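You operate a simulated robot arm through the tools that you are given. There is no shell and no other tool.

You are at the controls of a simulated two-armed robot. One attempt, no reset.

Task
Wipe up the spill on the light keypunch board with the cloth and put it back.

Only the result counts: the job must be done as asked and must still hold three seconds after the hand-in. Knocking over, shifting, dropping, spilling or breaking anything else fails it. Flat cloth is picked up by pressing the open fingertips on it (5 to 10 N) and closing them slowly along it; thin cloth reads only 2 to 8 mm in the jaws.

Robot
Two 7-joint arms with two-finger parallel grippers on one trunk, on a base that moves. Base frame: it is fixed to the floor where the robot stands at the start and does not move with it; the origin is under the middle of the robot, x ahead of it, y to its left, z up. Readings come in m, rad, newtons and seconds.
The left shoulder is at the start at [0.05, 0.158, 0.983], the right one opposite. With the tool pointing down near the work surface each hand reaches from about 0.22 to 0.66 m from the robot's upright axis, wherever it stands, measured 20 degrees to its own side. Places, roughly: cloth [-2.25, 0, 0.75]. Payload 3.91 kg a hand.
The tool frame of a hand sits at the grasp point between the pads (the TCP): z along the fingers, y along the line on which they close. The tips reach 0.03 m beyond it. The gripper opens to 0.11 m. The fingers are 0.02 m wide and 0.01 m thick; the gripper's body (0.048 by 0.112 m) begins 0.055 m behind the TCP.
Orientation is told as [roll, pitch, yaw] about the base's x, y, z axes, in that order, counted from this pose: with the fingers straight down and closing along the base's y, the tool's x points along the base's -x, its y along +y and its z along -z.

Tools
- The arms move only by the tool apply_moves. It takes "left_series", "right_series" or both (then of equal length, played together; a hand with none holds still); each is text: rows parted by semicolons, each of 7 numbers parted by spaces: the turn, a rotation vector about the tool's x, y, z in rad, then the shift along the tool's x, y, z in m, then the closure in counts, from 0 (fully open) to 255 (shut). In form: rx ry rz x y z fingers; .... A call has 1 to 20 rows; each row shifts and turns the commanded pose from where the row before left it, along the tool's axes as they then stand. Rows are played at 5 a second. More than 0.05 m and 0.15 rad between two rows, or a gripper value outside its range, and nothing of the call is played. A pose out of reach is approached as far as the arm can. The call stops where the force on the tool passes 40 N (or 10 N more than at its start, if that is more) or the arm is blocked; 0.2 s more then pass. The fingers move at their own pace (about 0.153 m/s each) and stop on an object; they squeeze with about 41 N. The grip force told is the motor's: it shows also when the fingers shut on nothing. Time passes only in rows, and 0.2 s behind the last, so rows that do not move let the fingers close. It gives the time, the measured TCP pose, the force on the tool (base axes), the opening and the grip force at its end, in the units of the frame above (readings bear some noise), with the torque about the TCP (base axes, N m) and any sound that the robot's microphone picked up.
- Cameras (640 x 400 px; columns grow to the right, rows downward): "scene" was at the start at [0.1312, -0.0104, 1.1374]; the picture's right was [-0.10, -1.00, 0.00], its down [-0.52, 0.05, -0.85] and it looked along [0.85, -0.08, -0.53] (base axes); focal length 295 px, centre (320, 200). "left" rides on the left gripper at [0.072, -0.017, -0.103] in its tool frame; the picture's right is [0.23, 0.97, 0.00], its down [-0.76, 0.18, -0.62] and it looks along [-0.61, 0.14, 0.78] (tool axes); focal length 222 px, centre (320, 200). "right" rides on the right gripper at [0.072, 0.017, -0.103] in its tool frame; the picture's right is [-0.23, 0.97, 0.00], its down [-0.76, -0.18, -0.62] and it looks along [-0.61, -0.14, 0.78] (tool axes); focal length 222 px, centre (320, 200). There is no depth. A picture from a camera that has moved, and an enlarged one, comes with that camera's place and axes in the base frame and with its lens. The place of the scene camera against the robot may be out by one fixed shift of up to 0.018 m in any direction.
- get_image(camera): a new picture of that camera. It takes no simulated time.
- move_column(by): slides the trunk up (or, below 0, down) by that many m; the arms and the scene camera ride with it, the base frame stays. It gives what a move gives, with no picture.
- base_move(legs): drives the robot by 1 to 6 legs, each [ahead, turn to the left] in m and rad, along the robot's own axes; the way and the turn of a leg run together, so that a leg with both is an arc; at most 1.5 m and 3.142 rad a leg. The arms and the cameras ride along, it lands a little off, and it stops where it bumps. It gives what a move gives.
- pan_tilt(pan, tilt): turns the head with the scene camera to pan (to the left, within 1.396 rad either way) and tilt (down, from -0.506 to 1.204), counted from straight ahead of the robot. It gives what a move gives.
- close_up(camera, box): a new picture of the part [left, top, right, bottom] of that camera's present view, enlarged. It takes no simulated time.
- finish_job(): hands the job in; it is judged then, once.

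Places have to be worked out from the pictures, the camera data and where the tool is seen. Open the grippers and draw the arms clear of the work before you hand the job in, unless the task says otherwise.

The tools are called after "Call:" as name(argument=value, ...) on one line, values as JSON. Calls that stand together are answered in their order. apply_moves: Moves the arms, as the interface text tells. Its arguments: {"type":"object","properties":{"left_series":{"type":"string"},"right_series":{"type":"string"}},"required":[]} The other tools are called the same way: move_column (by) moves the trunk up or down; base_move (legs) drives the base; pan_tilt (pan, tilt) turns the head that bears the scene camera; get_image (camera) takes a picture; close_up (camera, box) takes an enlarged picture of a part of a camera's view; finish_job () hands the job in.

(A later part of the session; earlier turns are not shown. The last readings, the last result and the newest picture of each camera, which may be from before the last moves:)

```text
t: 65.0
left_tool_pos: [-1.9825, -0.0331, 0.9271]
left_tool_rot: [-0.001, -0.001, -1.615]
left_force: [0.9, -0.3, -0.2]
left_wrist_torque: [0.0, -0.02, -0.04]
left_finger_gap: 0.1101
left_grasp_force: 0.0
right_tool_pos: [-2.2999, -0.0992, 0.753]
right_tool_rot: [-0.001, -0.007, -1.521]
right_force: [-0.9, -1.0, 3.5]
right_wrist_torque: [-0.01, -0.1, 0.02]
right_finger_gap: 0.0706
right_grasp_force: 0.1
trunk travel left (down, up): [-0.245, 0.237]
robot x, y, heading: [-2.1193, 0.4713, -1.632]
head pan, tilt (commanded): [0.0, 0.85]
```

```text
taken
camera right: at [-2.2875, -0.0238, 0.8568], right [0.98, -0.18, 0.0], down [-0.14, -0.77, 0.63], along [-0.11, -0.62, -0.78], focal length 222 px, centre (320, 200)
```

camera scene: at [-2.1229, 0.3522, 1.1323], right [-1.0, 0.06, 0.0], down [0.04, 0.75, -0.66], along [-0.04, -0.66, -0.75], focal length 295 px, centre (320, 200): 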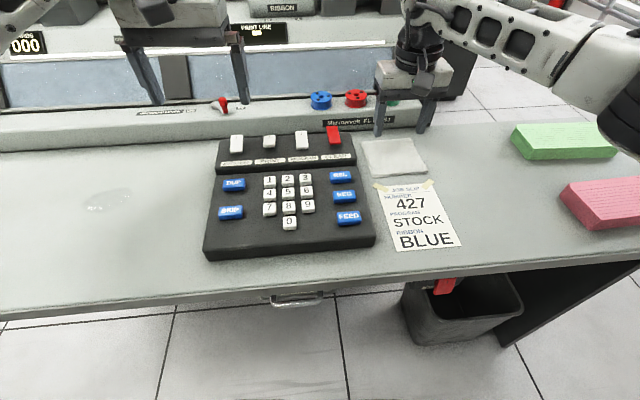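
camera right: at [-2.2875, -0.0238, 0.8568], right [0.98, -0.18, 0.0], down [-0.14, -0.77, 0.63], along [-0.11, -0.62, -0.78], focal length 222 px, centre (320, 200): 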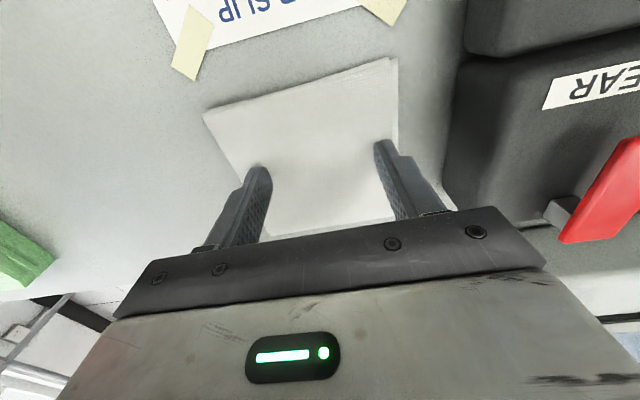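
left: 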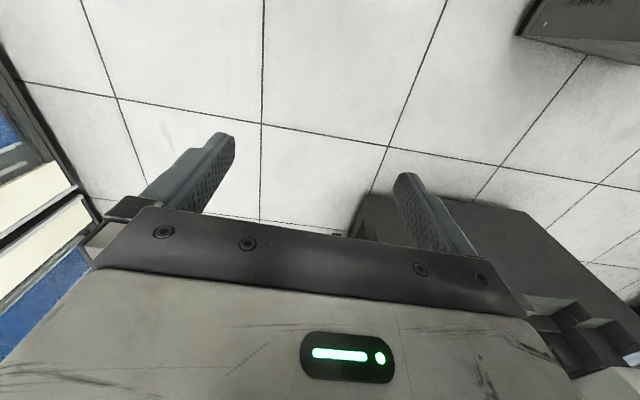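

Contact: 3.5 N, mostly on the +x finger. I press 2 mm further to get into the 5–10 N range on both tips.

Call:
apply_moves(right_series="0 0 0 0 0 0.0015 90; 0 0 0 0 0 0 90")

```text
t: 65.7
left_tool_pos: [-1.9824, -0.0321, 0.9268]
left_tool_rot: [0.001, 0.0, -1.617]
left_force: [-0.2, -0.3, -0.8]
left_wrist_torque: [0.01, 0.03, -0.02]
left_finger_gap: 0.1101
left_grasp_force: 0.1
right_tool_pos: [-2.3, -0.1002, 0.7533]
right_tool_rot: [-0.001, -0.007, -1.524]
right_force: [-1.8, 0.8, 10.0]
right_wrist_torque: [0.06, -0.33, 0.03]
right_finger_gap: 0.0704
right_grasp_force: 0.1
trunk travel left (down, up): [-0.245, 0.237]
robot x, y, heading: [-2.1155, 0.4714, -1.629]
head pan, tilt (commanded): [0.0, 0.85]
```

The torque shows all 10 N on the +x finger. I tilt the hand slightly (0.02 rad) so that the other tip comes down too.

Call:
apply_moves(right_series="-0.02 0 0 0 0 0 90; 0 0 0 0 0 0 90")

Call:
close_up(camera="right", box=[190, 40, 450, 250])

```text
t: 66.2
left_tool_pos: [-1.9821, -0.0318, 0.9266]
left_tool_rot: [-0.001, 0.001, -1.616]
left_force: [-0.3, 0.1, -0.7]
left_wrist_torque: [0.02, -0.03, -0.01]
left_finger_gap: 0.11
left_grasp_force: 0.0
right_tool_pos: [-2.299, -0.0989, 0.7531]
right_tool_rot: [0.021, -0.006, -1.52]
right_force: [-1.5, -2.2, 10.8]
right_wrist_torque: [-0.08, 0.46, 0.09]
right_finger_gap: 0.0713
right_grasp_force: 0.1
trunk travel left (down, up): [-0.245, 0.237]
robot x, y, heading: [-2.1178, 0.4725, -1.632]
head pan, tilt (commanded): [0.0, 0.85]
```

```text
1.90 times, centred on (320, 145) of right
camera zoom: at [-2.2887, -0.0234, 0.857], right [0.98, -0.18, 0.02], down [-0.15, -0.77, 0.63], along [-0.1, -0.62, -0.78], focal length 423 px, centre (320, 305)
```

zoom: 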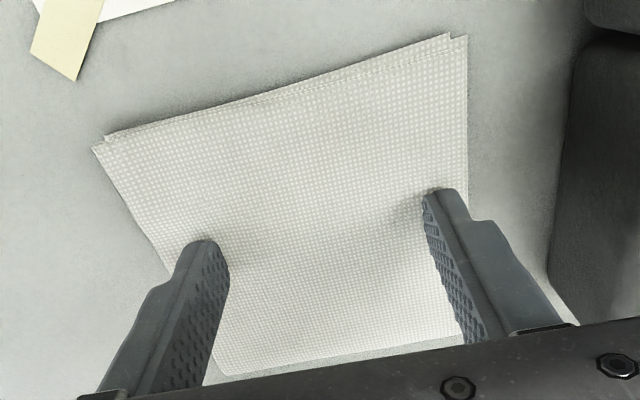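

Now the load sits on the other finger, so half that tilt is level. I turn back by 0.01 rad.

Call:
apply_moves(right_series="0.011 0 0 0 0 0 90; 0 0 0 0 0 0 90")

```text
t: 66.8
left_tool_pos: [-1.9826, -0.032, 0.9266]
left_tool_rot: [0.0, -0.001, -1.616]
left_force: [0.9, 0.0, 0.4]
left_wrist_torque: [-0.05, -0.01, 0.03]
left_finger_gap: 0.1098
left_grasp_force: 0.1
right_tool_pos: [-2.299, -0.098, 0.7536]
right_tool_rot: [0.008, -0.007, -1.521]
right_force: [-0.2, -2.3, 11.7]
right_wrist_torque: [-0.07, 0.11, 0.02]
right_finger_gap: 0.0712
right_grasp_force: 0.0
trunk travel left (down, up): [-0.245, 0.237]
robot x, y, heading: [-2.1171, 0.4708, -1.633]
head pan, tilt (commanded): [0.0, 0.85]
```

Both tips now share the load (about 11.7 N). I ease up half a millimetre and begin to close slowly along the cloth.

Call:
apply_moves(right_series="0 0 0 0 0 -0.0006 90; 0 0 0 0 0 0 98; 0 0 0 0 0 0 106; 0 0 0 0 0 0 114; 0 0 0 0 0 0 122; 0 0 0 0 0 0 130; 0 0 0 0 0 0 138")

Call:
close_up(camera="right", box=[190, 40, 450, 250])

```text
t: 68.5
left_tool_pos: [-1.983, -0.0321, 0.926]
left_tool_rot: [0.0, -0.002, -1.616]
left_force: [-0.2, -0.2, 0.3]
left_wrist_torque: [-0.01, 0.01, 0.0]
left_finger_gap: 0.1101
left_grasp_force: 0.0
right_tool_pos: [-2.2999, -0.0976, 0.7532]
right_tool_rot: [0.011, -0.004, -1.522]
right_force: [0.0, -0.5, 7.5]
right_wrist_torque: [0.0, -0.1, 0.02]
right_finger_gap: 0.0499
right_grasp_force: 0.0
trunk travel left (down, up): [-0.245, 0.237]
robot x, y, heading: [-2.12, 0.4709, -1.632]
head pan, tilt (commanded): [0.0, 0.85]
```

```text
1.90 times, centred on (320, 145) of right
camera zoom: at [-2.2885, -0.0232, 0.8566], right [0.98, -0.18, 0.01], down [-0.15, -0.77, 0.63], along [-0.1, -0.62, -0.78], focal length 423 px, centre (320, 305)
```

zoom: 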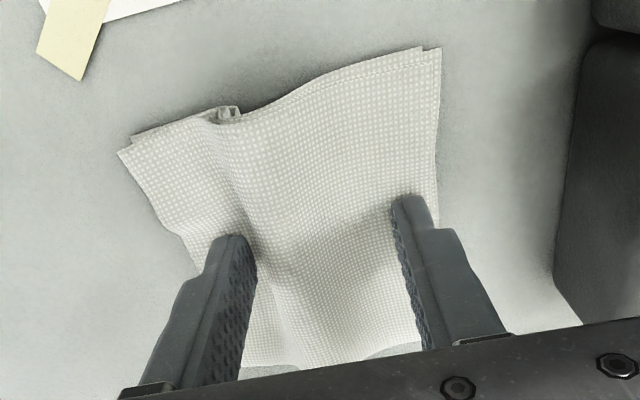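

The cloth bunches up between the fingers at 7.5 N. I keep closing slowly.

Call:
apply_moves(right_series="0 0 0 0 0 0 146; 0 0 0 0 0 0 154; 0 0 0 0 0 0 162; 0 0 0 0 0 0 170; 0 0 0 0 0 0 178; 0 0 0 0 0 0 186; 0 0 0 0 0 0 194; 0 0 0 0 0 0 202")

Call:
close_up(camera="right", box=[190, 40, 450, 250])

```text
t: 70.2
left_tool_pos: [-1.9825, -0.0326, 0.9262]
left_tool_rot: [0.0, 0.001, -1.617]
left_force: [0.3, -0.7, -0.1]
left_wrist_torque: [0.06, 0.0, 0.02]
left_finger_gap: 0.1098
left_grasp_force: 0.1
right_tool_pos: [-2.2989, -0.0986, 0.7522]
right_tool_rot: [0.009, -0.005, -1.52]
right_force: [0.5, 0.6, 5.8]
right_wrist_torque: [0.0, -0.07, -0.02]
right_finger_gap: 0.0224
right_grasp_force: 0.0
trunk travel left (down, up): [-0.245, 0.237]
robot x, y, heading: [-2.1183, 0.4726, -1.628]
head pan, tilt (commanded): [0.0, 0.85]
```

```text
1.90 times, centred on (320, 145) of right
camera zoom: at [-2.2885, -0.0233, 0.8567], right [0.98, -0.18, 0.01], down [-0.15, -0.77, 0.63], along [-0.1, -0.62, -0.78], focal length 423 px, centre (320, 305)
```

zoom: 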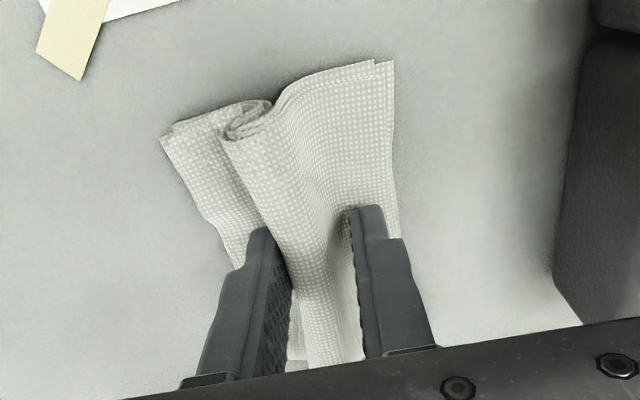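

The fold stands up well between the tips. I close the rest of the way slowly and let the grip settle.

Call:
apply_moves(right_series="0 0 0 0 0 0 210; 0 0 0 0 0 0 218; 0 0 0 0 0 0 226; 0 0 0 0 0 0 234; 0 0 0 0 0 0 242; 0 0 0 0 0 0 250; 0 0 0 0 0 0 255; 0 0 0 0 0 0 255; 0 0 0 0 0 0 255")

Call:
close_up(camera="right", box=[190, 40, 450, 250])

```text
t: 72.2
left_tool_pos: [-1.9816, -0.0327, 0.9271]
left_tool_rot: [-0.001, 0.001, -1.615]
left_force: [-0.8, -0.4, -0.8]
left_wrist_torque: [-0.03, 0.0, -0.03]
left_finger_gap: 0.1098
left_grasp_force: 0.1
right_tool_pos: [-2.2995, -0.098, 0.753]
right_tool_rot: [0.01, -0.006, -1.522]
right_force: [0.5, 0.6, 7.4]
right_wrist_torque: [0.02, -0.06, -0.03]
right_finger_gap: 0.0078
right_grasp_force: 40.9
trunk travel left (down, up): [-0.245, 0.237]
robot x, y, heading: [-2.1178, 0.4706, -1.637]
head pan, tilt (commanded): [0.0, 0.85]
```

```text
1.90 times, centred on (320, 145) of right
camera zoom: at [-2.2883, -0.0233, 0.8567], right [0.98, -0.18, 0.01], down [-0.15, -0.77, 0.63], along [-0.1, -0.62, -0.78], focal length 423 px, centre (320, 305)
```

zoom: 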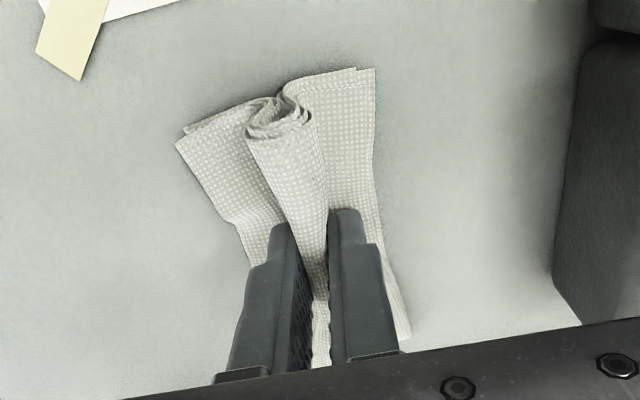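

The grip holds: a 7.8 mm gap at 41 N, so the cloth is in the jaws. I lift slowly straight up and check it.

Call:
apply_moves(right_series="0 0 0 0 0 -0.01 255; 0 0 0 0 0 -0.01 255; 0 0 0 0 0 -0.015 255; 0 0 0 0 0 -0.02 255; 0 0 0 0 0 -0.02 255; 0 0 0 0 0 -0.02 255; 0 0 0 0 0 -0.02 255; 0 0 0 0 0 -0.02 255; 0 0 0 0 0 0 255")

Call:
get_image(camera="right")

Call:
get_image(camera="scene")

```text
t: 74.2
left_tool_pos: [-1.9825, -0.0328, 0.9253]
left_tool_rot: [-0.003, 0.0, -1.616]
left_force: [-0.5, -0.6, 0.8]
left_wrist_torque: [-0.02, 0.04, 0.01]
left_finger_gap: 0.1101
left_grasp_force: 0.2
right_tool_pos: [-2.2988, -0.0963, 0.8886]
right_tool_rot: [0.01, -0.002, -1.52]
right_force: [0.4, -1.0, -0.5]
right_wrist_torque: [0.04, 0.03, -0.03]
right_finger_gap: 0.008
right_grasp_force: 41.3
trunk travel left (down, up): [-0.245, 0.237]
robot x, y, heading: [-2.1157, 0.4701, -1.63]
head pan, tilt (commanded): [0.0, 0.85]
```

```text
taken
camera right: at [-2.2868, -0.0212, 0.9919], right [0.98, -0.18, 0.01], down [-0.14, -0.77, 0.62], along [-0.1, -0.62, -0.78], focal length 222 px, centre (320, 200)
```

right: 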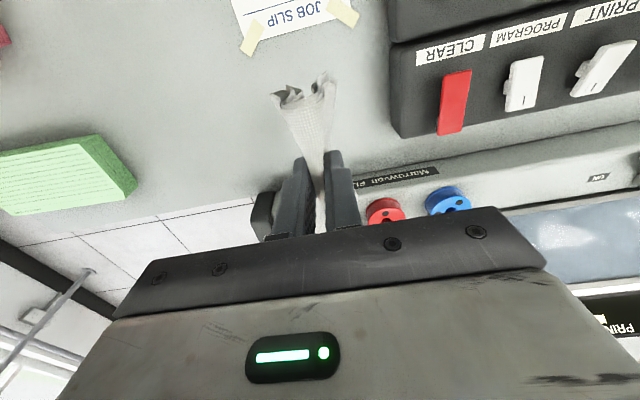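

```text
taken
camera scene: at [-2.1229, 0.3522, 1.1323], right [-1.0, 0.06, 0.0], down [0.04, 0.75, -0.66], along [-0.04, -0.66, -0.75], focal length 295 px, centre (320, 200)
```

scene: 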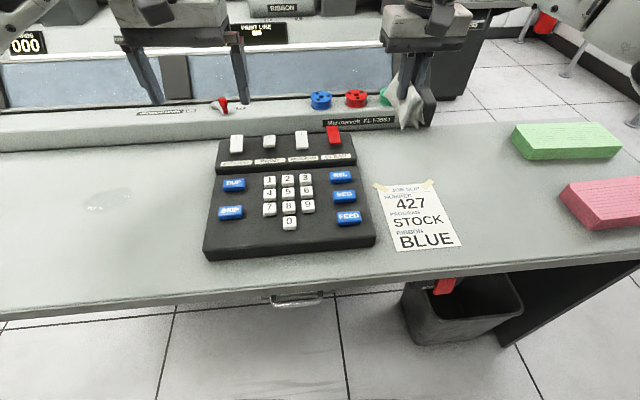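

The cloth hangs from the jaws and its place on the board is empty. I raise it another 6 cm, then turn the base about 1 rad to the left in place so the right hand can reach the spill.

Call:
apply_moves(right_series="0 0 0 0 0 -0.03 255; 0 0 0 0 0 -0.03 255; 0 0 0 0 0 0 255")

Call:
base_move(legs=[[0, 0.95]])

Call:
get_image(camera="scene")

Call:
get_image(camera="right")

```text
t: 75.0
left_tool_pos: [-1.9831, -0.0326, 0.9255]
left_tool_rot: [-0.001, 0.001, -1.615]
left_force: [0.8, 0.1, -0.3]
left_wrist_torque: [-0.01, 0.01, 0.01]
left_finger_gap: 0.11
left_grasp_force: 0.0
right_tool_pos: [-2.2985, -0.0952, 0.9482]
right_tool_rot: [0.009, -0.004, -1.522]
right_force: [0.7, -0.3, -0.3]
right_wrist_torque: [-0.06, 0.0, -0.01]
right_finger_gap: 0.0081
right_grasp_force: 41.6
trunk travel left (down, up): [-0.245, 0.237]
robot x, y, heading: [-2.1176, 0.4732, -1.631]
head pan, tilt (commanded): [0.0, 0.85]
```

```text
t: 77.8
left_tool_pos: [-1.6314, 0.2784, 0.9262]
left_tool_rot: [0.001, 0.0, -0.684]
left_force: [-0.2, 0.1, 0.4]
left_wrist_torque: [0.01, 0.02, -0.01]
left_finger_gap: 0.1099
left_grasp_force: 0.0
right_tool_pos: [-1.7706, -0.0111, 0.9486]
right_tool_rot: [0.01, -0.005, -0.589]
right_force: [0.0, -0.3, -0.4]
right_wrist_torque: [-0.01, 0.01, -0.04]
right_finger_gap: 0.0038
right_grasp_force: 41.0
trunk travel left (down, up): [-0.245, 0.237]
robot x, y, heading: [-2.1184, 0.4719, -0.701]
head pan, tilt (commanded): [0.0, 0.85]
```

```text
taken
camera scene: at [-2.0253, 0.3942, 1.1323], right [-0.64, -0.77, 0.0], down [-0.58, 0.48, -0.66], along [0.51, -0.42, -0.75], focal length 295 px, centre (320, 200)
```

scene: 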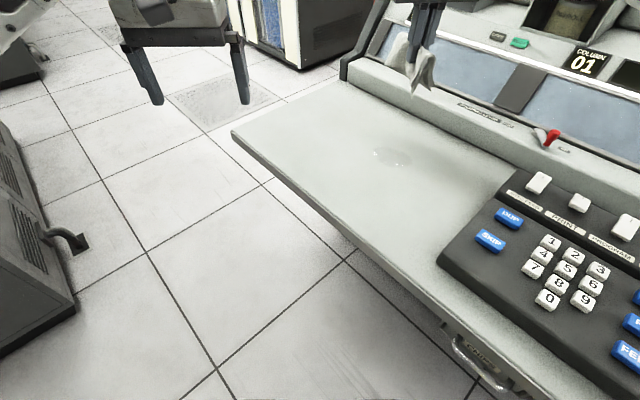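

```text
taken
camera right: at [-1.8227, 0.0429, 1.0528], right [0.73, 0.68, 0.01], down [0.53, -0.57, 0.63], along [0.43, -0.45, -0.78], focal length 222 px, centre (320, 200)
```

right: 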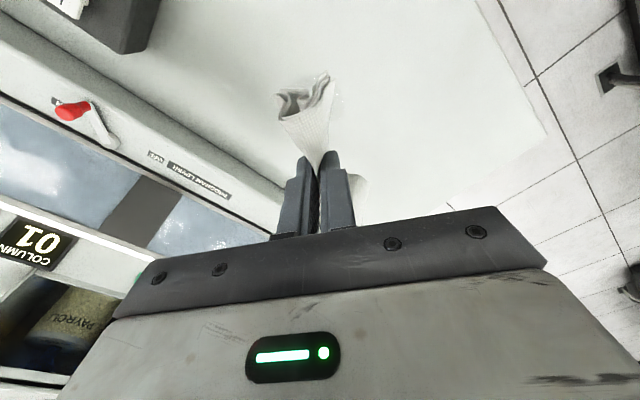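

The hand is now at (-1.771, -0.011), nearly over the spill, which I place at about (-1.756, -0.02). The gap went to 3.8 mm with full grip force, so I check the cloth and spill closely.

Call:
close_up(camera="right", box=[230, 50, 430, 220])

Call:
close_up(camera="scene", box=[330, 20, 490, 200])

```text
2.35 times, centred on (330, 135) of right
camera zoom: at [-1.8227, 0.0429, 1.0528], right [0.73, 0.68, 0.01], down [0.53, -0.57, 0.63], along [0.43, -0.45, -0.78], focal length 523 px, centre (296, 353)
```

zoom: 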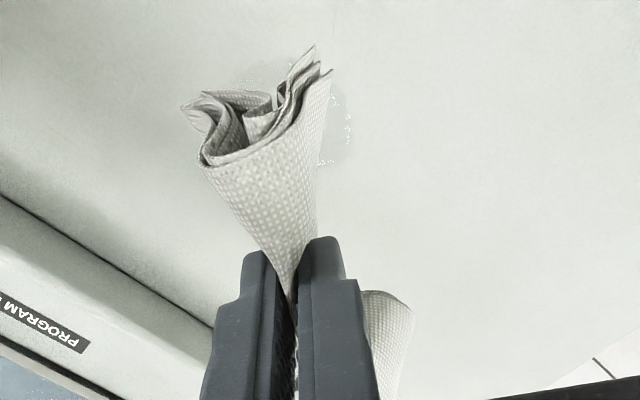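

```text
2.22 times, centred on (410, 110) of scene
camera zoom: at [-2.0253, 0.3942, 1.1323], right [-0.64, -0.77, 0.0], down [-0.58, 0.48, -0.66], along [0.51, -0.42, -0.75], focal length 656 px, centre (120, 400)
```

zoom: 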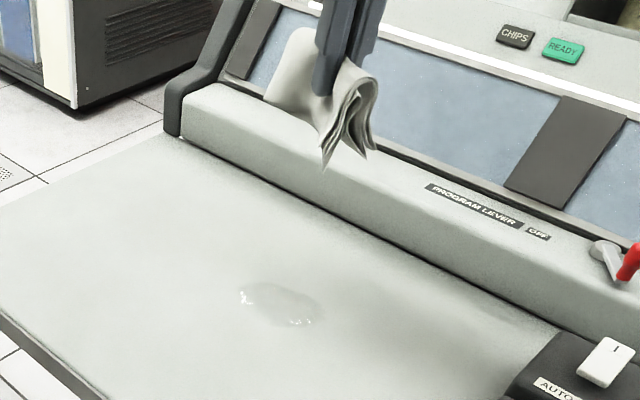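

The cloth is firmly pinched along its middle with two flaps, and the spill centre works out at about (-1.762, -0.02), 8 by 6 cm. I set the hand just before the spill on the keypad side and lower the cloth to near the board.

Call:
apply_moves(right_series="0 0 0 -0.006 -0.025 0 255; 0 0 0 -0.006 -0.03 0 255; 0 0 0 0 0 0.03 255; 0 0 0 0 0 0.03 255; 0 0 0 0 0 0.03 255; 0 0 0 0 0 0.03 255; 0 0 0 0 0 0.02 255; 0 0 0 0 0 0.01 255; 0 0 0 0 0 0.01 255; 0 0 0 0 0 0.01 255; 0 0 0 0 0 0 255")

Call:
get_image(camera="scene")

Call:
close_up(camera="right", box=[190, 40, 470, 240])

```text
t: 80.2
left_tool_pos: [-1.6319, 0.2787, 0.9265]
left_tool_rot: [0.001, 0.001, -0.684]
left_force: [0.2, 0.5, 0.9]
left_wrist_torque: [0.04, -0.03, 0.03]
left_finger_gap: 0.11
left_grasp_force: 0.1
right_tool_pos: [-1.7887, -0.0632, 0.7763]
right_tool_rot: [0.01, -0.005, -0.59]
right_force: [0.6, -0.5, -0.4]
right_wrist_torque: [-0.02, 0.0, 0.0]
right_finger_gap: 0.0037
right_grasp_force: 40.8
trunk travel left (down, up): [-0.245, 0.237]
robot x, y, heading: [-2.1186, 0.4698, -0.699]
head pan, tilt (commanded): [0.0, 0.85]
```

```text
taken
camera scene: at [-2.0253, 0.3941, 1.1323], right [-0.64, -0.77, 0.0], down [-0.58, 0.48, -0.66], along [0.51, -0.42, -0.75], focal length 295 px, centre (320, 200)
```

scene: 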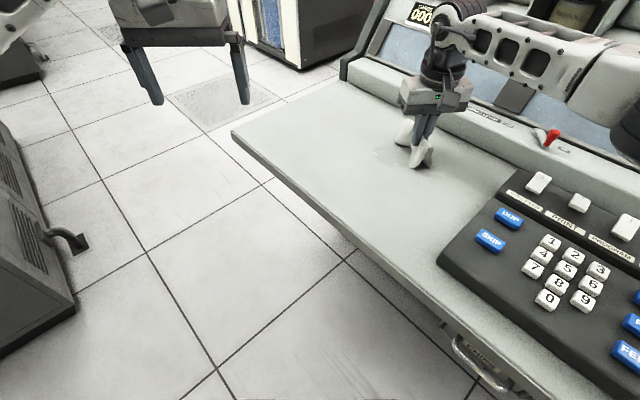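

```text
2.00 times, centred on (330, 140) of right
camera zoom: at [-1.8421, -0.0076, 0.8807], right [0.73, 0.68, 0.01], down [0.53, -0.57, 0.63], along [0.43, -0.45, -0.78], focal length 444 px, centre (300, 320)
```

zoom: 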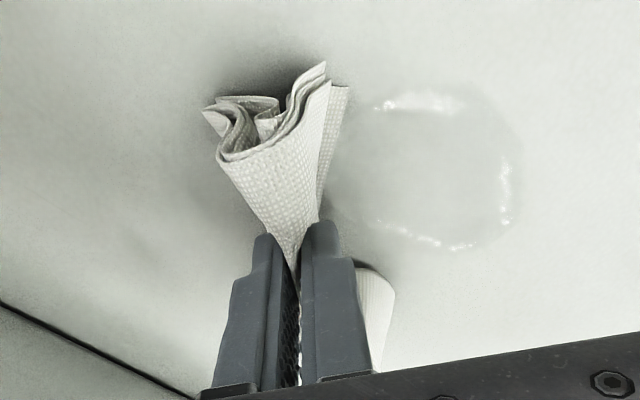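

The spill is plain to see now, centred at about (-1.767, -0.018), just right of the cloth. I lower the cloth onto the board in small steps until there is a light force.

Call:
apply_moves(right_series="0 0 0 0.005 0 0.005 255; 0 0 0 0 0 0.005 255; 0 0 0 0 0 0.004 255; 0 0 0 0 0 0.003 255; 0 0 0 0 0 0 255")

Call:
close_up(camera="right", box=[190, 40, 470, 240])

```text
t: 81.4
left_tool_pos: [-1.6323, 0.2785, 0.9267]
left_tool_rot: [-0.001, 0.0, -0.688]
left_force: [0.0, 0.0, -0.8]
left_wrist_torque: [0.0, 0.0, 0.0]
left_finger_gap: 0.1099
left_grasp_force: 0.2
right_tool_pos: [-1.7935, -0.0609, 0.7611]
right_tool_rot: [0.01, -0.007, -0.59]
right_force: [1.1, -0.2, 0.7]
right_wrist_torque: [0.03, -0.01, -0.06]
right_finger_gap: 0.0038
right_grasp_force: 41.0
trunk travel left (down, up): [-0.245, 0.237]
robot x, y, heading: [-2.1176, 0.467, -0.703]
head pan, tilt (commanded): [0.0, 0.85]
```

```text
2.00 times, centred on (330, 140) of right
camera zoom: at [-1.8466, -0.0063, 0.865], right [0.73, 0.68, 0.01], down [0.53, -0.57, 0.63], along [0.43, -0.45, -0.78], focal length 444 px, centre (300, 320)
```

zoom: 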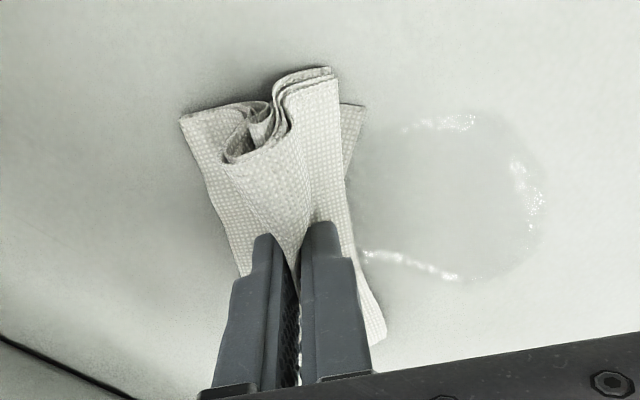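

The flaps have spread on the board. I lower 6 mm more to press the cloth lightly and make the first stroke across the spill (tool +y, 11 cm) in small steps.

Call:
apply_moves(right_series="0 0 0 0 0 0.003 255; 0 0 0 0 0 0.003 255; 0 0 0 0 0 0 255")

```text
t: 82.2
left_tool_pos: [-1.6317, 0.2795, 0.9267]
left_tool_rot: [0.001, 0.001, -0.686]
left_force: [-0.4, 0.3, -0.1]
left_wrist_torque: [0.02, 0.0, -0.01]
left_finger_gap: 0.11
left_grasp_force: 0.0
right_tool_pos: [-1.7938, -0.0609, 0.7554]
right_tool_rot: [0.009, -0.005, -0.59]
right_force: [0.8, -0.2, 4.0]
right_wrist_torque: [0.05, 0.03, 0.03]
right_finger_gap: 0.0035
right_grasp_force: 40.6
trunk travel left (down, up): [-0.245, 0.237]
robot x, y, heading: [-2.1187, 0.4699, -0.705]
head pan, tilt (commanded): [0.0, 0.85]
```

The cloth presses with 4 N. Now I stroke across the spill.

Call:
apply_moves(right_series="0 0 0 0 0.008 0 255; 0 0 0 0 0.01 0 255; 0 0 0 0 0.01 0 255; 0 0 0 0 0.01 0 255; 0 0 0 0 0.01 0 255; 0 0 0 0 0.01 0 255; 0 0 0 0 0.01 0 255; 0 0 0 0 0.01 0 255; 0 0 0 0 0.01 0 255; 0 0 0 0 0.01 0 255; 0 0 0 0 0 0 255")

Call:
close_up(camera="right", box=[150, 40, 470, 240])

Call:
close_up(camera="scene", box=[310, 60, 510, 210])

```text
t: 84.6
left_tool_pos: [-1.633, 0.2794, 0.926]
left_tool_rot: [-0.001, 0.0, -0.686]
left_force: [0.2, -0.6, -0.1]
left_wrist_torque: [0.01, 0.01, 0.01]
left_finger_gap: 0.11
left_grasp_force: 0.0
right_tool_pos: [-1.741, 0.0188, 0.7558]
right_tool_rot: [0.009, -0.005, -0.59]
right_force: [-0.4, -1.1, 2.4]
right_wrist_torque: [-0.04, 0.03, -0.03]
right_finger_gap: 0.0035
right_grasp_force: 41.1
trunk travel left (down, up): [-0.245, 0.237]
robot x, y, heading: [-2.1191, 0.469, -0.699]
head pan, tilt (commanded): [0.0, 0.85]
```

```text
2.00 times, centred on (310, 140) of right
camera zoom: at [-1.7924, 0.0742, 0.8594], right [0.73, 0.68, 0.01], down [0.53, -0.57, 0.63], along [0.43, -0.45, -0.78], focal length 444 px, centre (340, 320)
```

zoom: 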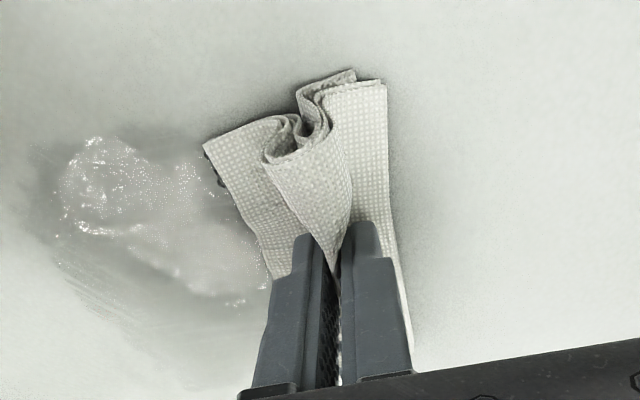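

```text
2.67 times, centred on (410, 135) of scene
camera zoom: at [-2.0255, 0.3942, 1.1323], right [-0.64, -0.77, 0.0], down [-0.57, 0.48, -0.66], along [0.51, -0.42, -0.75], focal length 787 px, centre (80, 373)
```

zoom: 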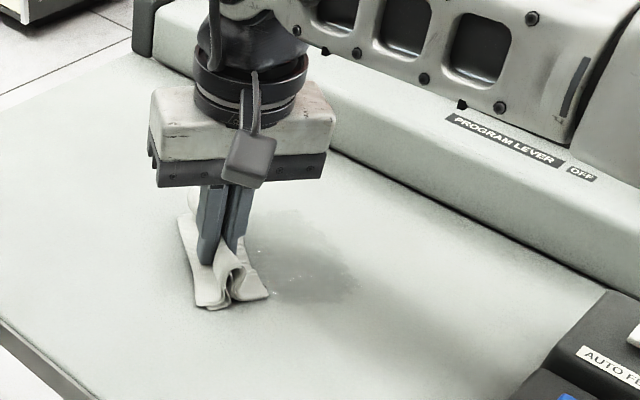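

The first pass thinned and smeared the liquid, so more strokes are needed. I press 1 mm harder and stroke back across, a little beyond the start.

Call:
apply_moves(right_series="0 0 0 0 0 0.001 255; 0 0 0 0 -0.01 0 255; 0 0 0 0 -0.01 0 255; 0 0 0 0 -0.01 0 255; 0 0 0 0 -0.01 0 255; 0 0 0 0 -0.01 0 255; 0 0 0 0 -0.01 0 255; 0 0 0 0 -0.01 0 255; 0 0 0 0 -0.01 0 255; 0 0 0 0 -0.01 0 255; 0 0 0 0 -0.01 0 255; 0 0 0 0 -0.01 0 255; 0 0 0 0 -0.01 0 255; 0 0 0 0 0 0 255")

Call:
close_up(camera="right", box=[190, 30, 510, 230])

Call:
close_up(camera="scene", box=[310, 60, 510, 210])

```text
t: 87.6
left_tool_pos: [-1.6324, 0.2809, 0.9269]
left_tool_rot: [0.0, -0.001, -0.684]
left_force: [0.7, 0.3, 0.1]
left_wrist_torque: [0.01, 0.0, 0.05]
left_finger_gap: 0.1101
left_grasp_force: 0.2
right_tool_pos: [-1.8073, -0.08, 0.7555]
right_tool_rot: [0.009, -0.007, -0.59]
right_force: [3.3, 0.7, 8.8]
right_wrist_torque: [0.03, -0.11, 0.01]
right_finger_gap: 0.0037
right_grasp_force: 41.4
trunk travel left (down, up): [-0.245, 0.237]
robot x, y, heading: [-2.1173, 0.4706, -0.702]
head pan, tilt (commanded): [0.0, 0.85]
```

```text
2.00 times, centred on (350, 130) of right
camera zoom: at [-1.8606, -0.0245, 0.8583], right [0.73, 0.68, 0.01], down [0.53, -0.57, 0.63], along [0.43, -0.45, -0.78], focal length 444 px, centre (260, 340)
```

zoom: 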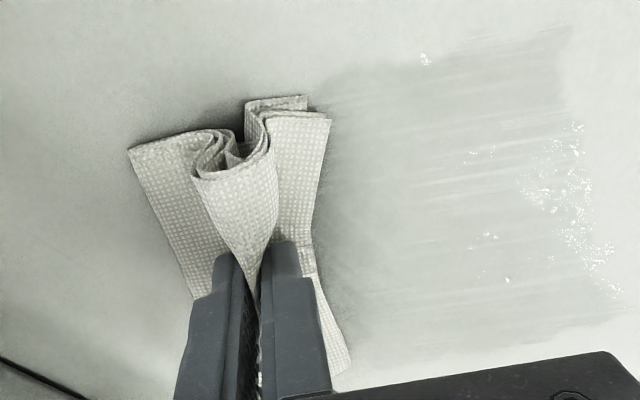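

```text
2.67 times, centred on (410, 135) of scene
camera zoom: at [-2.0256, 0.3949, 1.1324], right [-0.64, -0.77, 0.0], down [-0.57, 0.48, -0.66], along [0.51, -0.43, -0.75], focal length 787 px, centre (80, 373)
```

zoom: 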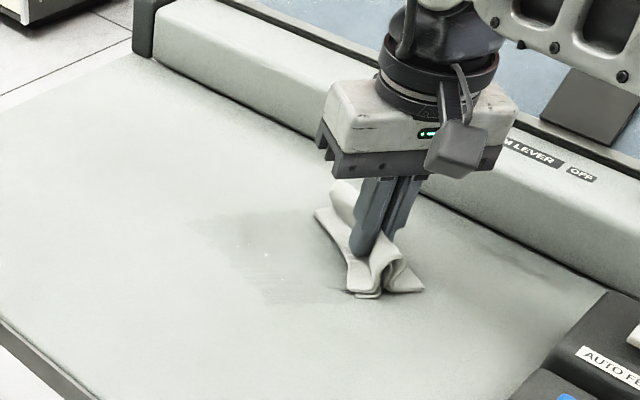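

The liquid is now only a thin smear with small droplets. I keep wiping with longer strokes at the same pressure, there and back.

Call:
apply_moves(right_series="0 0 0 0.004 0.012 -0.0003 255; 0 0 0 0 0.012 0 255; 0 0 0 0 0.012 0 255; 0 0 0 0 0.012 0 255; 0 0 0 0 0.012 0 255; 0 0 0 0 0.012 0 255; 0 0 0 0 0.012 0 255; 0 0 0 0 0.012 0 255; 0 0 0 0 0.012 0 255; 0 0 0 0 0.012 0 255; 0 0 0 0 0.012 0 255; 0 0 0 0 0.012 0 255; 0 0 0 0 0.012 0 255; 0 0 0 0 0 0 255")

Call:
get_image(camera="right")

Call:
close_up(camera="scene", box=[310, 60, 510, 210])

```text
t: 90.6
left_tool_pos: [-1.633, 0.2801, 0.9271]
left_tool_rot: [-0.001, 0.0, -0.685]
left_force: [-0.1, 0.1, 0.3]
left_wrist_torque: [0.01, 0.01, -0.01]
left_finger_gap: 0.11
left_grasp_force: 0.2
right_tool_pos: [-1.7212, 0.0544, 0.7571]
right_tool_rot: [0.01, -0.004, -0.591]
right_force: [-0.2, 0.2, 0.9]
right_wrist_torque: [-0.01, 0.01, -0.04]
right_finger_gap: 0.0039
right_grasp_force: 41.3
trunk travel left (down, up): [-0.245, 0.237]
robot x, y, heading: [-2.1188, 0.4702, -0.699]
head pan, tilt (commanded): [0.0, 0.85]
```

```text
taken
camera right: at [-1.774, 0.1081, 0.8603], right [0.73, 0.68, 0.01], down [0.53, -0.57, 0.63], along [0.43, -0.45, -0.78], focal length 222 px, centre (320, 200)
```

right: 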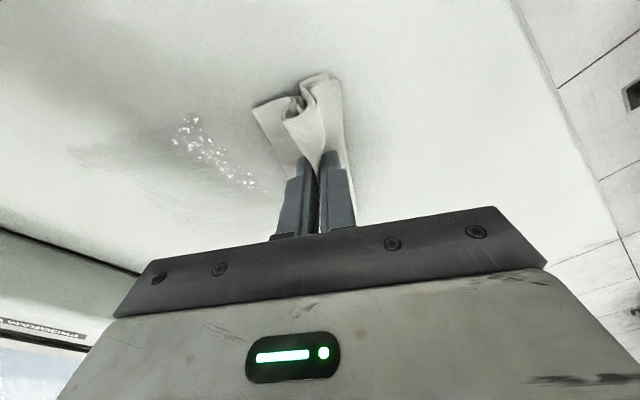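

```text
2.67 times, centred on (410, 135) of scene
camera zoom: at [-2.0254, 0.3942, 1.1323], right [-0.64, -0.77, 0.0], down [-0.58, 0.48, -0.66], along [0.51, -0.42, -0.75], focal length 787 px, centre (80, 373)
```

zoom: 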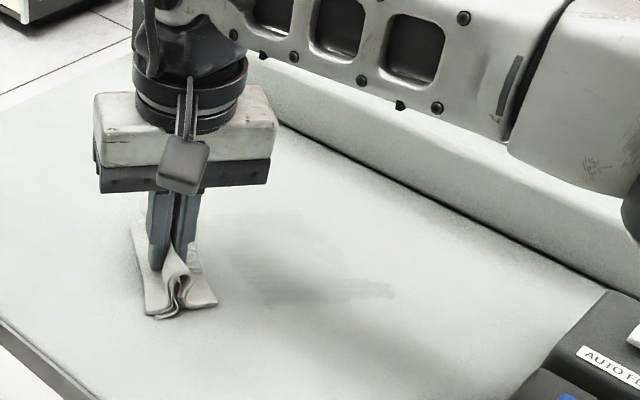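

The smear gets fainter, but the force dropped to about 1 N on that stroke. I press 1.5 mm more and stroke back, shifted slightly to cover the far part of the smear.

Call:
apply_moves(right_series="0 0 0 -0.012 0 0.0012 255; 0 0 0 0 -0.012 0 255; 0 0 0 0 -0.012 0 255; 0 0 0 0 -0.012 0 255; 0 0 0 0 -0.012 0 255; 0 0 0 0 -0.012 0 255; 0 0 0 0 -0.012 0 255; 0 0 0 0 -0.012 0 255; 0 0 0 0 -0.012 0 255; 0 0 0 0 -0.012 0 255; 0 0 0 0 -0.012 0 255; 0 0 0 0 -0.012 0 255; 0 0 0 0 -0.012 0 255; 0 0 0 0 -0.012 0 255; 0 0 0 0 0 0 255")

Call:
get_image(camera="right")

Call:
close_up(camera="scene", box=[310, 60, 510, 210])

```text
t: 93.8
left_tool_pos: [-1.6325, 0.2797, 0.9276]
left_tool_rot: [0.0, 0.0, -0.686]
left_force: [0.2, 0.8, -0.6]
left_wrist_torque: [-0.02, 0.01, -0.01]
left_finger_gap: 0.11
left_grasp_force: 0.2
right_tool_pos: [-1.7999, -0.0823, 0.7542]
right_tool_rot: [0.009, -0.007, -0.588]
right_force: [2.1, 2.3, 8.8]
right_wrist_torque: [0.05, -0.08, -0.01]
right_finger_gap: 0.0034
right_grasp_force: 41.4
trunk travel left (down, up): [-0.245, 0.237]
robot x, y, heading: [-2.1197, 0.4708, -0.698]
head pan, tilt (commanded): [0.0, 0.85]
```

```text
taken
camera right: at [-1.8521, -0.0275, 0.8583], right [0.73, 0.68, 0.01], down [0.53, -0.57, 0.63], along [0.43, -0.45, -0.78], focal length 222 px, centre (320, 200)
```

right: 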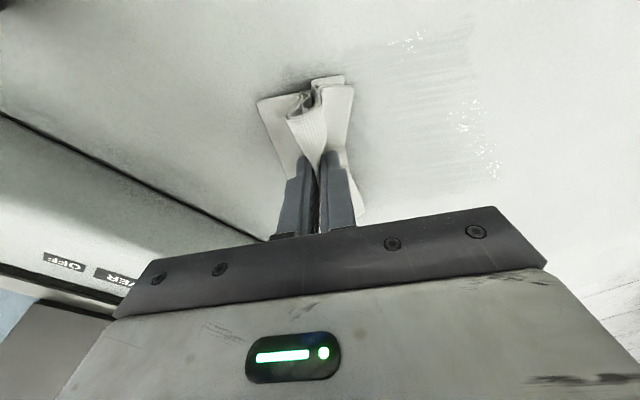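

```text
2.67 times, centred on (410, 135) of scene
camera zoom: at [-2.0256, 0.3949, 1.1324], right [-0.64, -0.77, 0.0], down [-0.57, 0.48, -0.66], along [0.51, -0.43, -0.75], focal length 787 px, centre (80, 373)
```

zoom: 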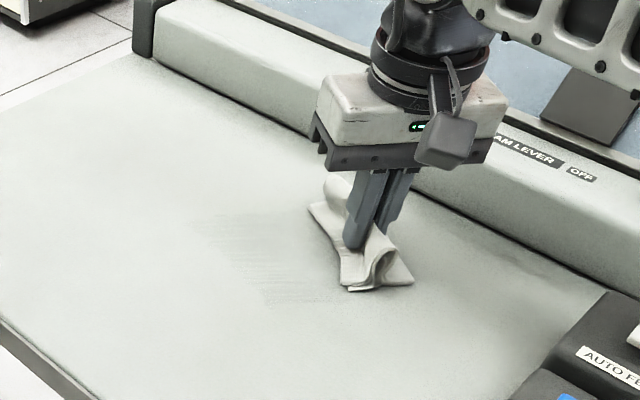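

Only thin film and a few droplets remain, mostly at the robot-side edge and the far right. I stroke forward again shifted 2 cm toward the robot, keeping the pressure even.

Call:
apply_moves(right_series="0 0 0 0.011 0 -0.0003 255; 0 0 0 0.011 0 0 255; 0 0 0 0 0.012 0.0001 255; 0 0 0 0 0.012 0.0001 255; 0 0 0 0 0.012 0.0001 255; 0 0 0 0 0.012 0.0001 255; 0 0 0 0 0.012 0.0001 255; 0 0 0 0 0.012 0.0001 255; 0 0 0 0 0.012 0.0001 255; 0 0 0 0 0.012 0.0001 255; 0 0 0 0 0.012 0.0001 255; 0 0 0 0 0.012 0.0001 255; 0 0 0 0 0.012 0.0001 255; 0 0 0 0 0.012 0.0001 255; 0 0 0 0 0 0 255")

Call:
get_image(camera="right")

Call:
close_up(camera="scene", box=[310, 60, 510, 210])

```text
t: 97.0
left_tool_pos: [-1.6322, 0.2798, 0.9269]
left_tool_rot: [0.002, -0.001, -0.686]
left_force: [-0.2, 0.9, 0.5]
left_wrist_torque: [0.02, 0.03, 0.0]
left_finger_gap: 0.1101
left_grasp_force: 0.0
right_tool_pos: [-1.7373, 0.0497, 0.7539]
right_tool_rot: [0.01, -0.007, -0.592]
right_force: [-2.7, -3.7, 10.8]
right_wrist_torque: [-0.11, 0.06, -0.01]
right_finger_gap: 0.0038
right_grasp_force: 40.8
trunk travel left (down, up): [-0.245, 0.237]
robot x, y, heading: [-2.1169, 0.472, -0.702]
head pan, tilt (commanded): [0.0, 0.85]
```

```text
taken
camera right: at [-1.7903, 0.105, 0.8575], right [0.73, 0.68, 0.01], down [0.53, -0.57, 0.63], along [0.43, -0.45, -0.78], focal length 222 px, centre (320, 200)
```

right: 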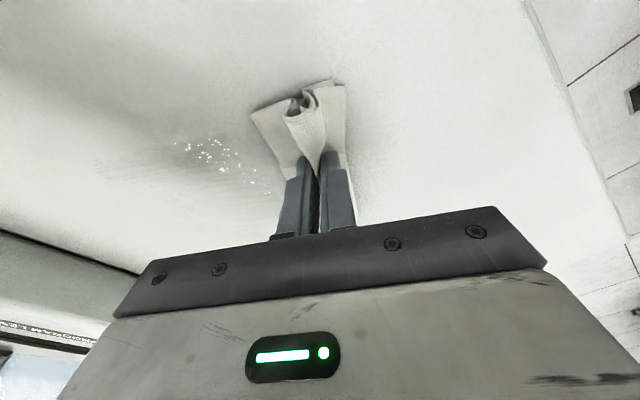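

```text
2.67 times, centred on (410, 135) of scene
camera zoom: at [-2.026, 0.3946, 1.1325], right [-0.64, -0.77, 0.0], down [-0.57, 0.48, -0.66], along [0.51, -0.43, -0.75], focal length 787 px, centre (80, 373)
```

zoom: 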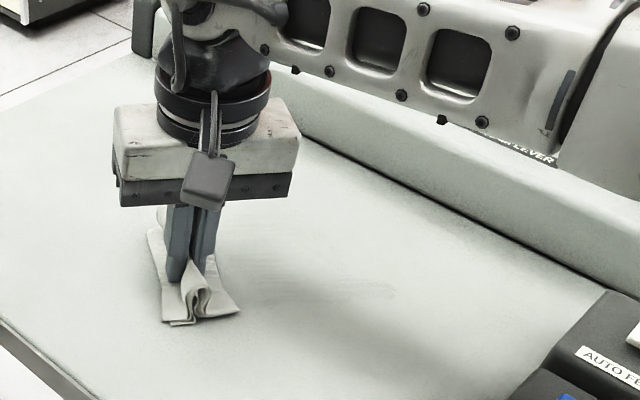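

The film is nearly gone in the scene view, with faint droplets in the hand view. I go on with another back stroke through the middle.

Call:
apply_moves(right_series="0 0 0 -0.012 0 -0.0005 255; 0 0 0 0 -0.012 -0.0001 255; 0 0 0 0 -0.012 -0.0001 255; 0 0 0 0 -0.012 -0.0001 255; 0 0 0 0 -0.012 -0.0001 255; 0 0 0 0 -0.012 0 255; 0 0 0 0 -0.012 0 255; 0 0 0 0 -0.012 0 255; 0 0 0 0 -0.012 0 255; 0 0 0 0 -0.012 0 255; 0 0 0 0 -0.012 0 255; 0 0 0 0 -0.012 0 255; 0 0 0 0 -0.012 0 255; 0 0 0 0 0 0 255")

Call:
get_image(camera="right")

Call:
close_up(camera="scene", box=[310, 60, 510, 210])

```text
t: 100.0
left_tool_pos: [-1.6324, 0.2802, 0.9271]
left_tool_rot: [0.0, 0.001, -0.685]
left_force: [0.0, -0.3, 0.3]
left_wrist_torque: [-0.01, -0.04, 0.01]
left_finger_gap: 0.1101
left_grasp_force: 0.1
right_tool_pos: [-1.8068, -0.0762, 0.7532]
right_tool_rot: [0.011, -0.007, -0.591]
right_force: [2.2, 2.6, 9.6]
right_wrist_torque: [0.08, -0.11, -0.01]
right_finger_gap: 0.0039
right_grasp_force: 40.7
trunk travel left (down, up): [-0.245, 0.237]
robot x, y, heading: [-2.1211, 0.4699, -0.703]
head pan, tilt (commanded): [0.0, 0.85]
```

```text
taken
camera right: at [-1.8597, -0.0216, 0.8575], right [0.73, 0.68, 0.01], down [0.53, -0.57, 0.63], along [0.43, -0.45, -0.78], focal length 222 px, centre (320, 200)
```

right: 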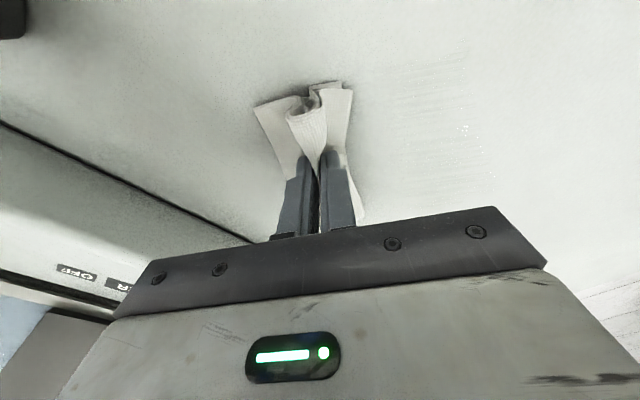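

```text
2.67 times, centred on (410, 135) of scene
camera zoom: at [-2.0257, 0.3951, 1.1325], right [-0.64, -0.77, 0.0], down [-0.57, 0.48, -0.66], along [0.51, -0.43, -0.75], focal length 787 px, centre (80, 373)
```

zoom: 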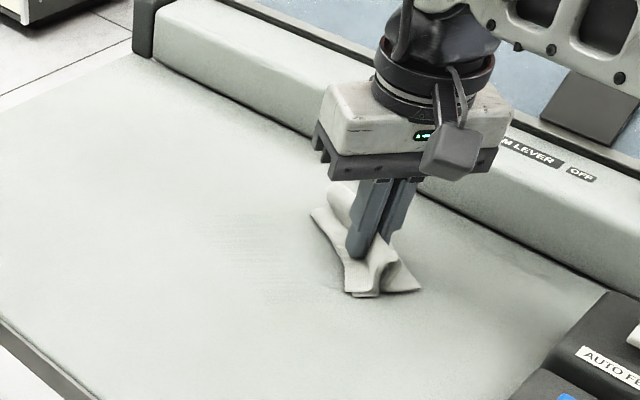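

Only a faint trace is left. I make a full forward-and-back pass, once shifted to the robot side and once to the console side.

Call:
apply_moves(right_series="0 0 0 0.012 0 -0.0003 255; 0 0 0 0 0.015 0.0001 255; 0 0 0 0 0.015 0.0001 255; 0 0 0 0 0.015 0.0001 255; 0 0 0 0 0.015 0.0001 255; 0 0 0 0 0.015 0.0001 255; 0 0 0 0 0.015 0.0001 255; 0 0 0 0 0.015 0.0001 255; 0 0 0 0 0.015 0 255; 0 0 0 0 0.015 0 255; 0 0 0 -0.015 0 -0.0003 255; 0 0 0 0 -0.015 0 255; 0 0 0 0 -0.015 0 255; 0 0 0 0 -0.015 0 255; 0 0 0 0 -0.015 0 255; 0 0 0 0 -0.015 0 255; 0 0 0 0 -0.015 0 255; 0 0 0 0 -0.015 0 255; 0 0 0 0 -0.015 0 255; 0 0 0 0 -0.015 0 255")

Call:
get_image(camera="right")

Call:
close_up(camera="scene", box=[310, 60, 510, 210])

```text
t: 104.2
left_tool_pos: [-1.632, 0.2803, 0.9263]
left_tool_rot: [-0.001, 0.001, -0.685]
left_force: [-1.2, 0.7, -0.2]
left_wrist_torque: [-0.01, 0.0, -0.02]
left_finger_gap: 0.1099
left_grasp_force: 0.0
right_tool_pos: [-1.8033, -0.0794, 0.7535]
right_tool_rot: [0.01, -0.005, -0.588]
right_force: [1.0, 2.9, 6.9]
right_wrist_torque: [0.08, -0.07, 0.02]
right_finger_gap: 0.0036
right_grasp_force: 41.0
trunk travel left (down, up): [-0.245, 0.237]
robot x, y, heading: [-2.1161, 0.4738, -0.7]
head pan, tilt (commanded): [0.0, 0.85]
```

```text
taken
camera right: at [-1.8564, -0.0249, 0.8574], right [0.73, 0.68, 0.01], down [0.53, -0.57, 0.63], along [0.43, -0.45, -0.78], focal length 222 px, centre (320, 200)
```

right: 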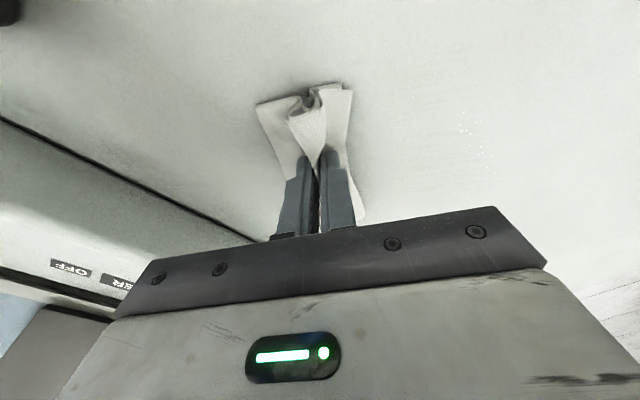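

```text
2.67 times, centred on (410, 135) of scene
camera zoom: at [-2.0256, 0.3949, 1.1324], right [-0.64, -0.77, 0.0], down [-0.57, 0.48, -0.66], along [0.51, -0.43, -0.75], focal length 787 px, centre (80, 373)
```

zoom: 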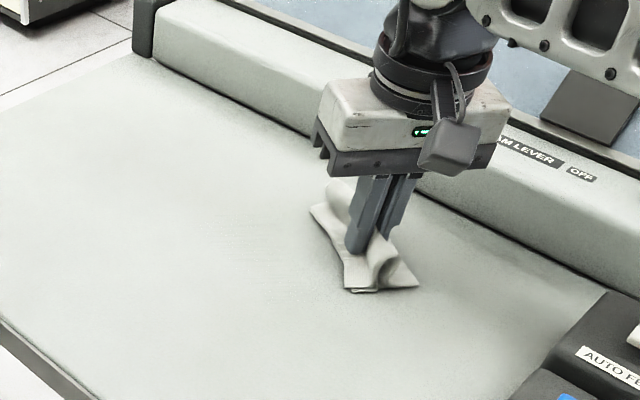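

Very nearly clean. I zoom in on the wiped area in the hand view to see the remaining traces.

Call:
close_up(camera="right", box=[340, 10, 560, 210])

```text
2.00 times, centred on (450, 110) of right
camera zoom: at [-1.8564, -0.0249, 0.8574], right [0.73, 0.68, 0.01], down [0.53, -0.57, 0.63], along [0.43, -0.45, -0.78], focal length 444 px, centre (60, 380)
```

zoom: 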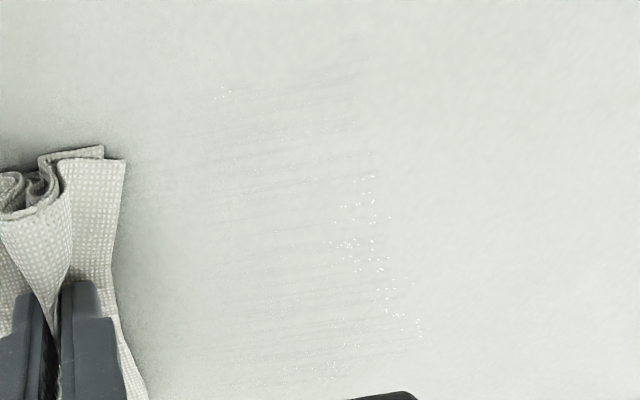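

Only pin-prick droplets are left, at both side edges of the wiped band. I make another double pass: forward shifted 1.8 cm to the robot side, back shifted to the console side.

Call:
apply_moves(right_series="0 0 0 0.018 0 0 255; 0 0 0 0 0.0165 0.0001 255; 0 0 0 0 0.0165 0.0001 255; 0 0 0 0 0.0165 0.0001 255; 0 0 0 0 0.0165 0.0001 255; 0 0 0 0 0.0165 0.0001 255; 0 0 0 0 0.0165 0.0001 255; 0 0 0 0 0.0165 0.0001 255; 0 0 0 0 0.0165 0 255; 0 0 0 0 0.0165 0 255; 0 0 0 -0.032 0 -0.0003 255; 0 0 0 0 -0.0165 0 255; 0 0 0 0 -0.0165 0 255; 0 0 0 0 -0.0165 0 255; 0 0 0 0 -0.0165 0 255; 0 0 0 0 -0.0165 0 255; 0 0 0 0 -0.0165 0 255; 0 0 0 0 -0.0165 0 255; 0 0 0 0 -0.0165 -0.0002 255; 0 0 0 0 -0.0165 -0.0002 255")

Call:
close_up(camera="right", box=[240, 10, 560, 210])

```text
t: 108.4
left_tool_pos: [-1.6325, 0.279, 0.9265]
left_tool_rot: [0.002, 0.0, -0.687]
left_force: [-0.6, -0.3, -1.1]
left_wrist_torque: [0.0, -0.03, -0.01]
left_finger_gap: 0.11
left_grasp_force: 0.1
right_tool_pos: [-1.7933, -0.0876, 0.7543]
right_tool_rot: [0.008, -0.006, -0.589]
right_force: [0.0, 0.1, 1.4]
right_wrist_torque: [0.01, -0.01, -0.04]
right_finger_gap: 0.0037
right_grasp_force: 41.1
trunk travel left (down, up): [-0.245, 0.237]
robot x, y, heading: [-2.1188, 0.4722, -0.7]
head pan, tilt (commanded): [0.0, 0.85]
```

```text
2.00 times, centred on (400, 110) of right
camera zoom: at [-1.8459, -0.0336, 0.8578], right [0.73, 0.68, 0.01], down [0.53, -0.57, 0.63], along [0.43, -0.45, -0.78], focal length 444 px, centre (160, 380)
```

zoom: 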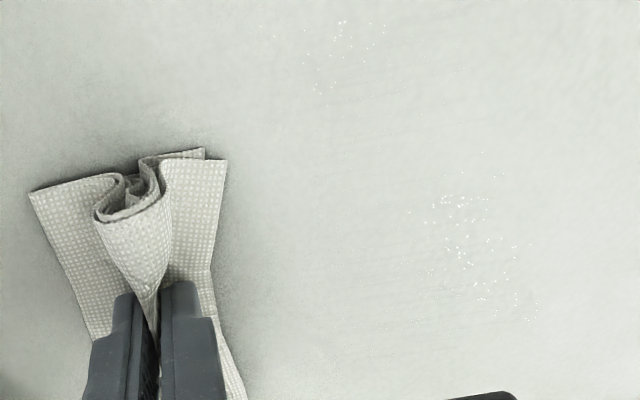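

The film is gone apart from tiny specks. The pressure had fallen to about 1.4 N, so I press 1 mm more and do another full double pass.

Call:
apply_moves(right_series="0 0 0 0.022 0 0.001 255; 0 0 0 0 0.0165 0.0001 255; 0 0 0 0 0.0165 0.0001 255; 0 0 0 0 0.0165 0.0001 255; 0 0 0 0 0.0165 0.0001 255; 0 0 0 0 0.0165 0.0001 255; 0 0 0 0 0.0165 0.0001 255; 0 0 0 0 0.0165 0.0001 255; 0 0 0 0 0.0165 0 255; 0 0 0 0 0.0165 0 255; 0 0 0 -0.014 0 -0.0002 255; 0 0 0 0 -0.0165 0 255; 0 0 0 0 -0.0165 0 255; 0 0 0 0 -0.0165 0 255; 0 0 0 0 -0.0165 0 255; 0 0 0 0 -0.0165 0 255; 0 0 0 0 -0.0165 0 255; 0 0 0 0 -0.0165 0 255; 0 0 0 0 -0.0165 0 255; 0 0 0 0 -0.0165 0 255")

Call:
close_up(camera="right", box=[240, 10, 560, 210])

```text
t: 112.6
left_tool_pos: [-1.6327, 0.2787, 0.9276]
left_tool_rot: [-0.001, -0.001, -0.686]
left_force: [1.1, -0.9, 0.0]
left_wrist_torque: [0.0, 0.04, -0.02]
left_finger_gap: 0.11
left_grasp_force: 0.1
right_tool_pos: [-1.7986, -0.083, 0.7524]
right_tool_rot: [0.009, -0.006, -0.586]
right_force: [1.6, 2.4, 9.2]
right_wrist_torque: [0.08, -0.07, -0.01]
right_finger_gap: 0.0036
right_grasp_force: 41.4
trunk travel left (down, up): [-0.245, 0.237]
robot x, y, heading: [-2.1178, 0.4721, -0.706]
head pan, tilt (commanded): [0.0, 0.85]
```

```text
2.00 times, centred on (400, 110) of right
camera zoom: at [-1.8512, -0.0283, 0.8572], right [0.73, 0.68, 0.01], down [0.53, -0.57, 0.63], along [0.43, -0.45, -0.78], focal length 444 px, centre (160, 380)
```

zoom: 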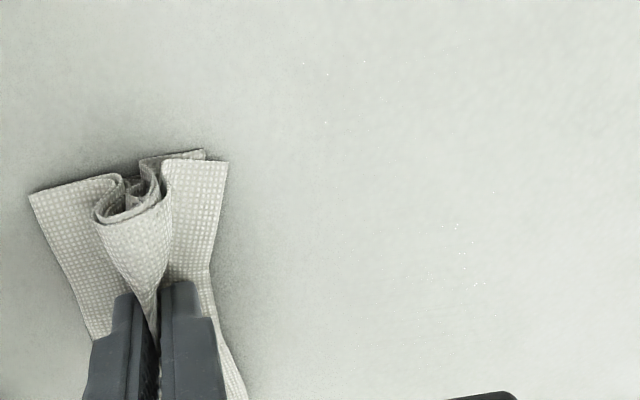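

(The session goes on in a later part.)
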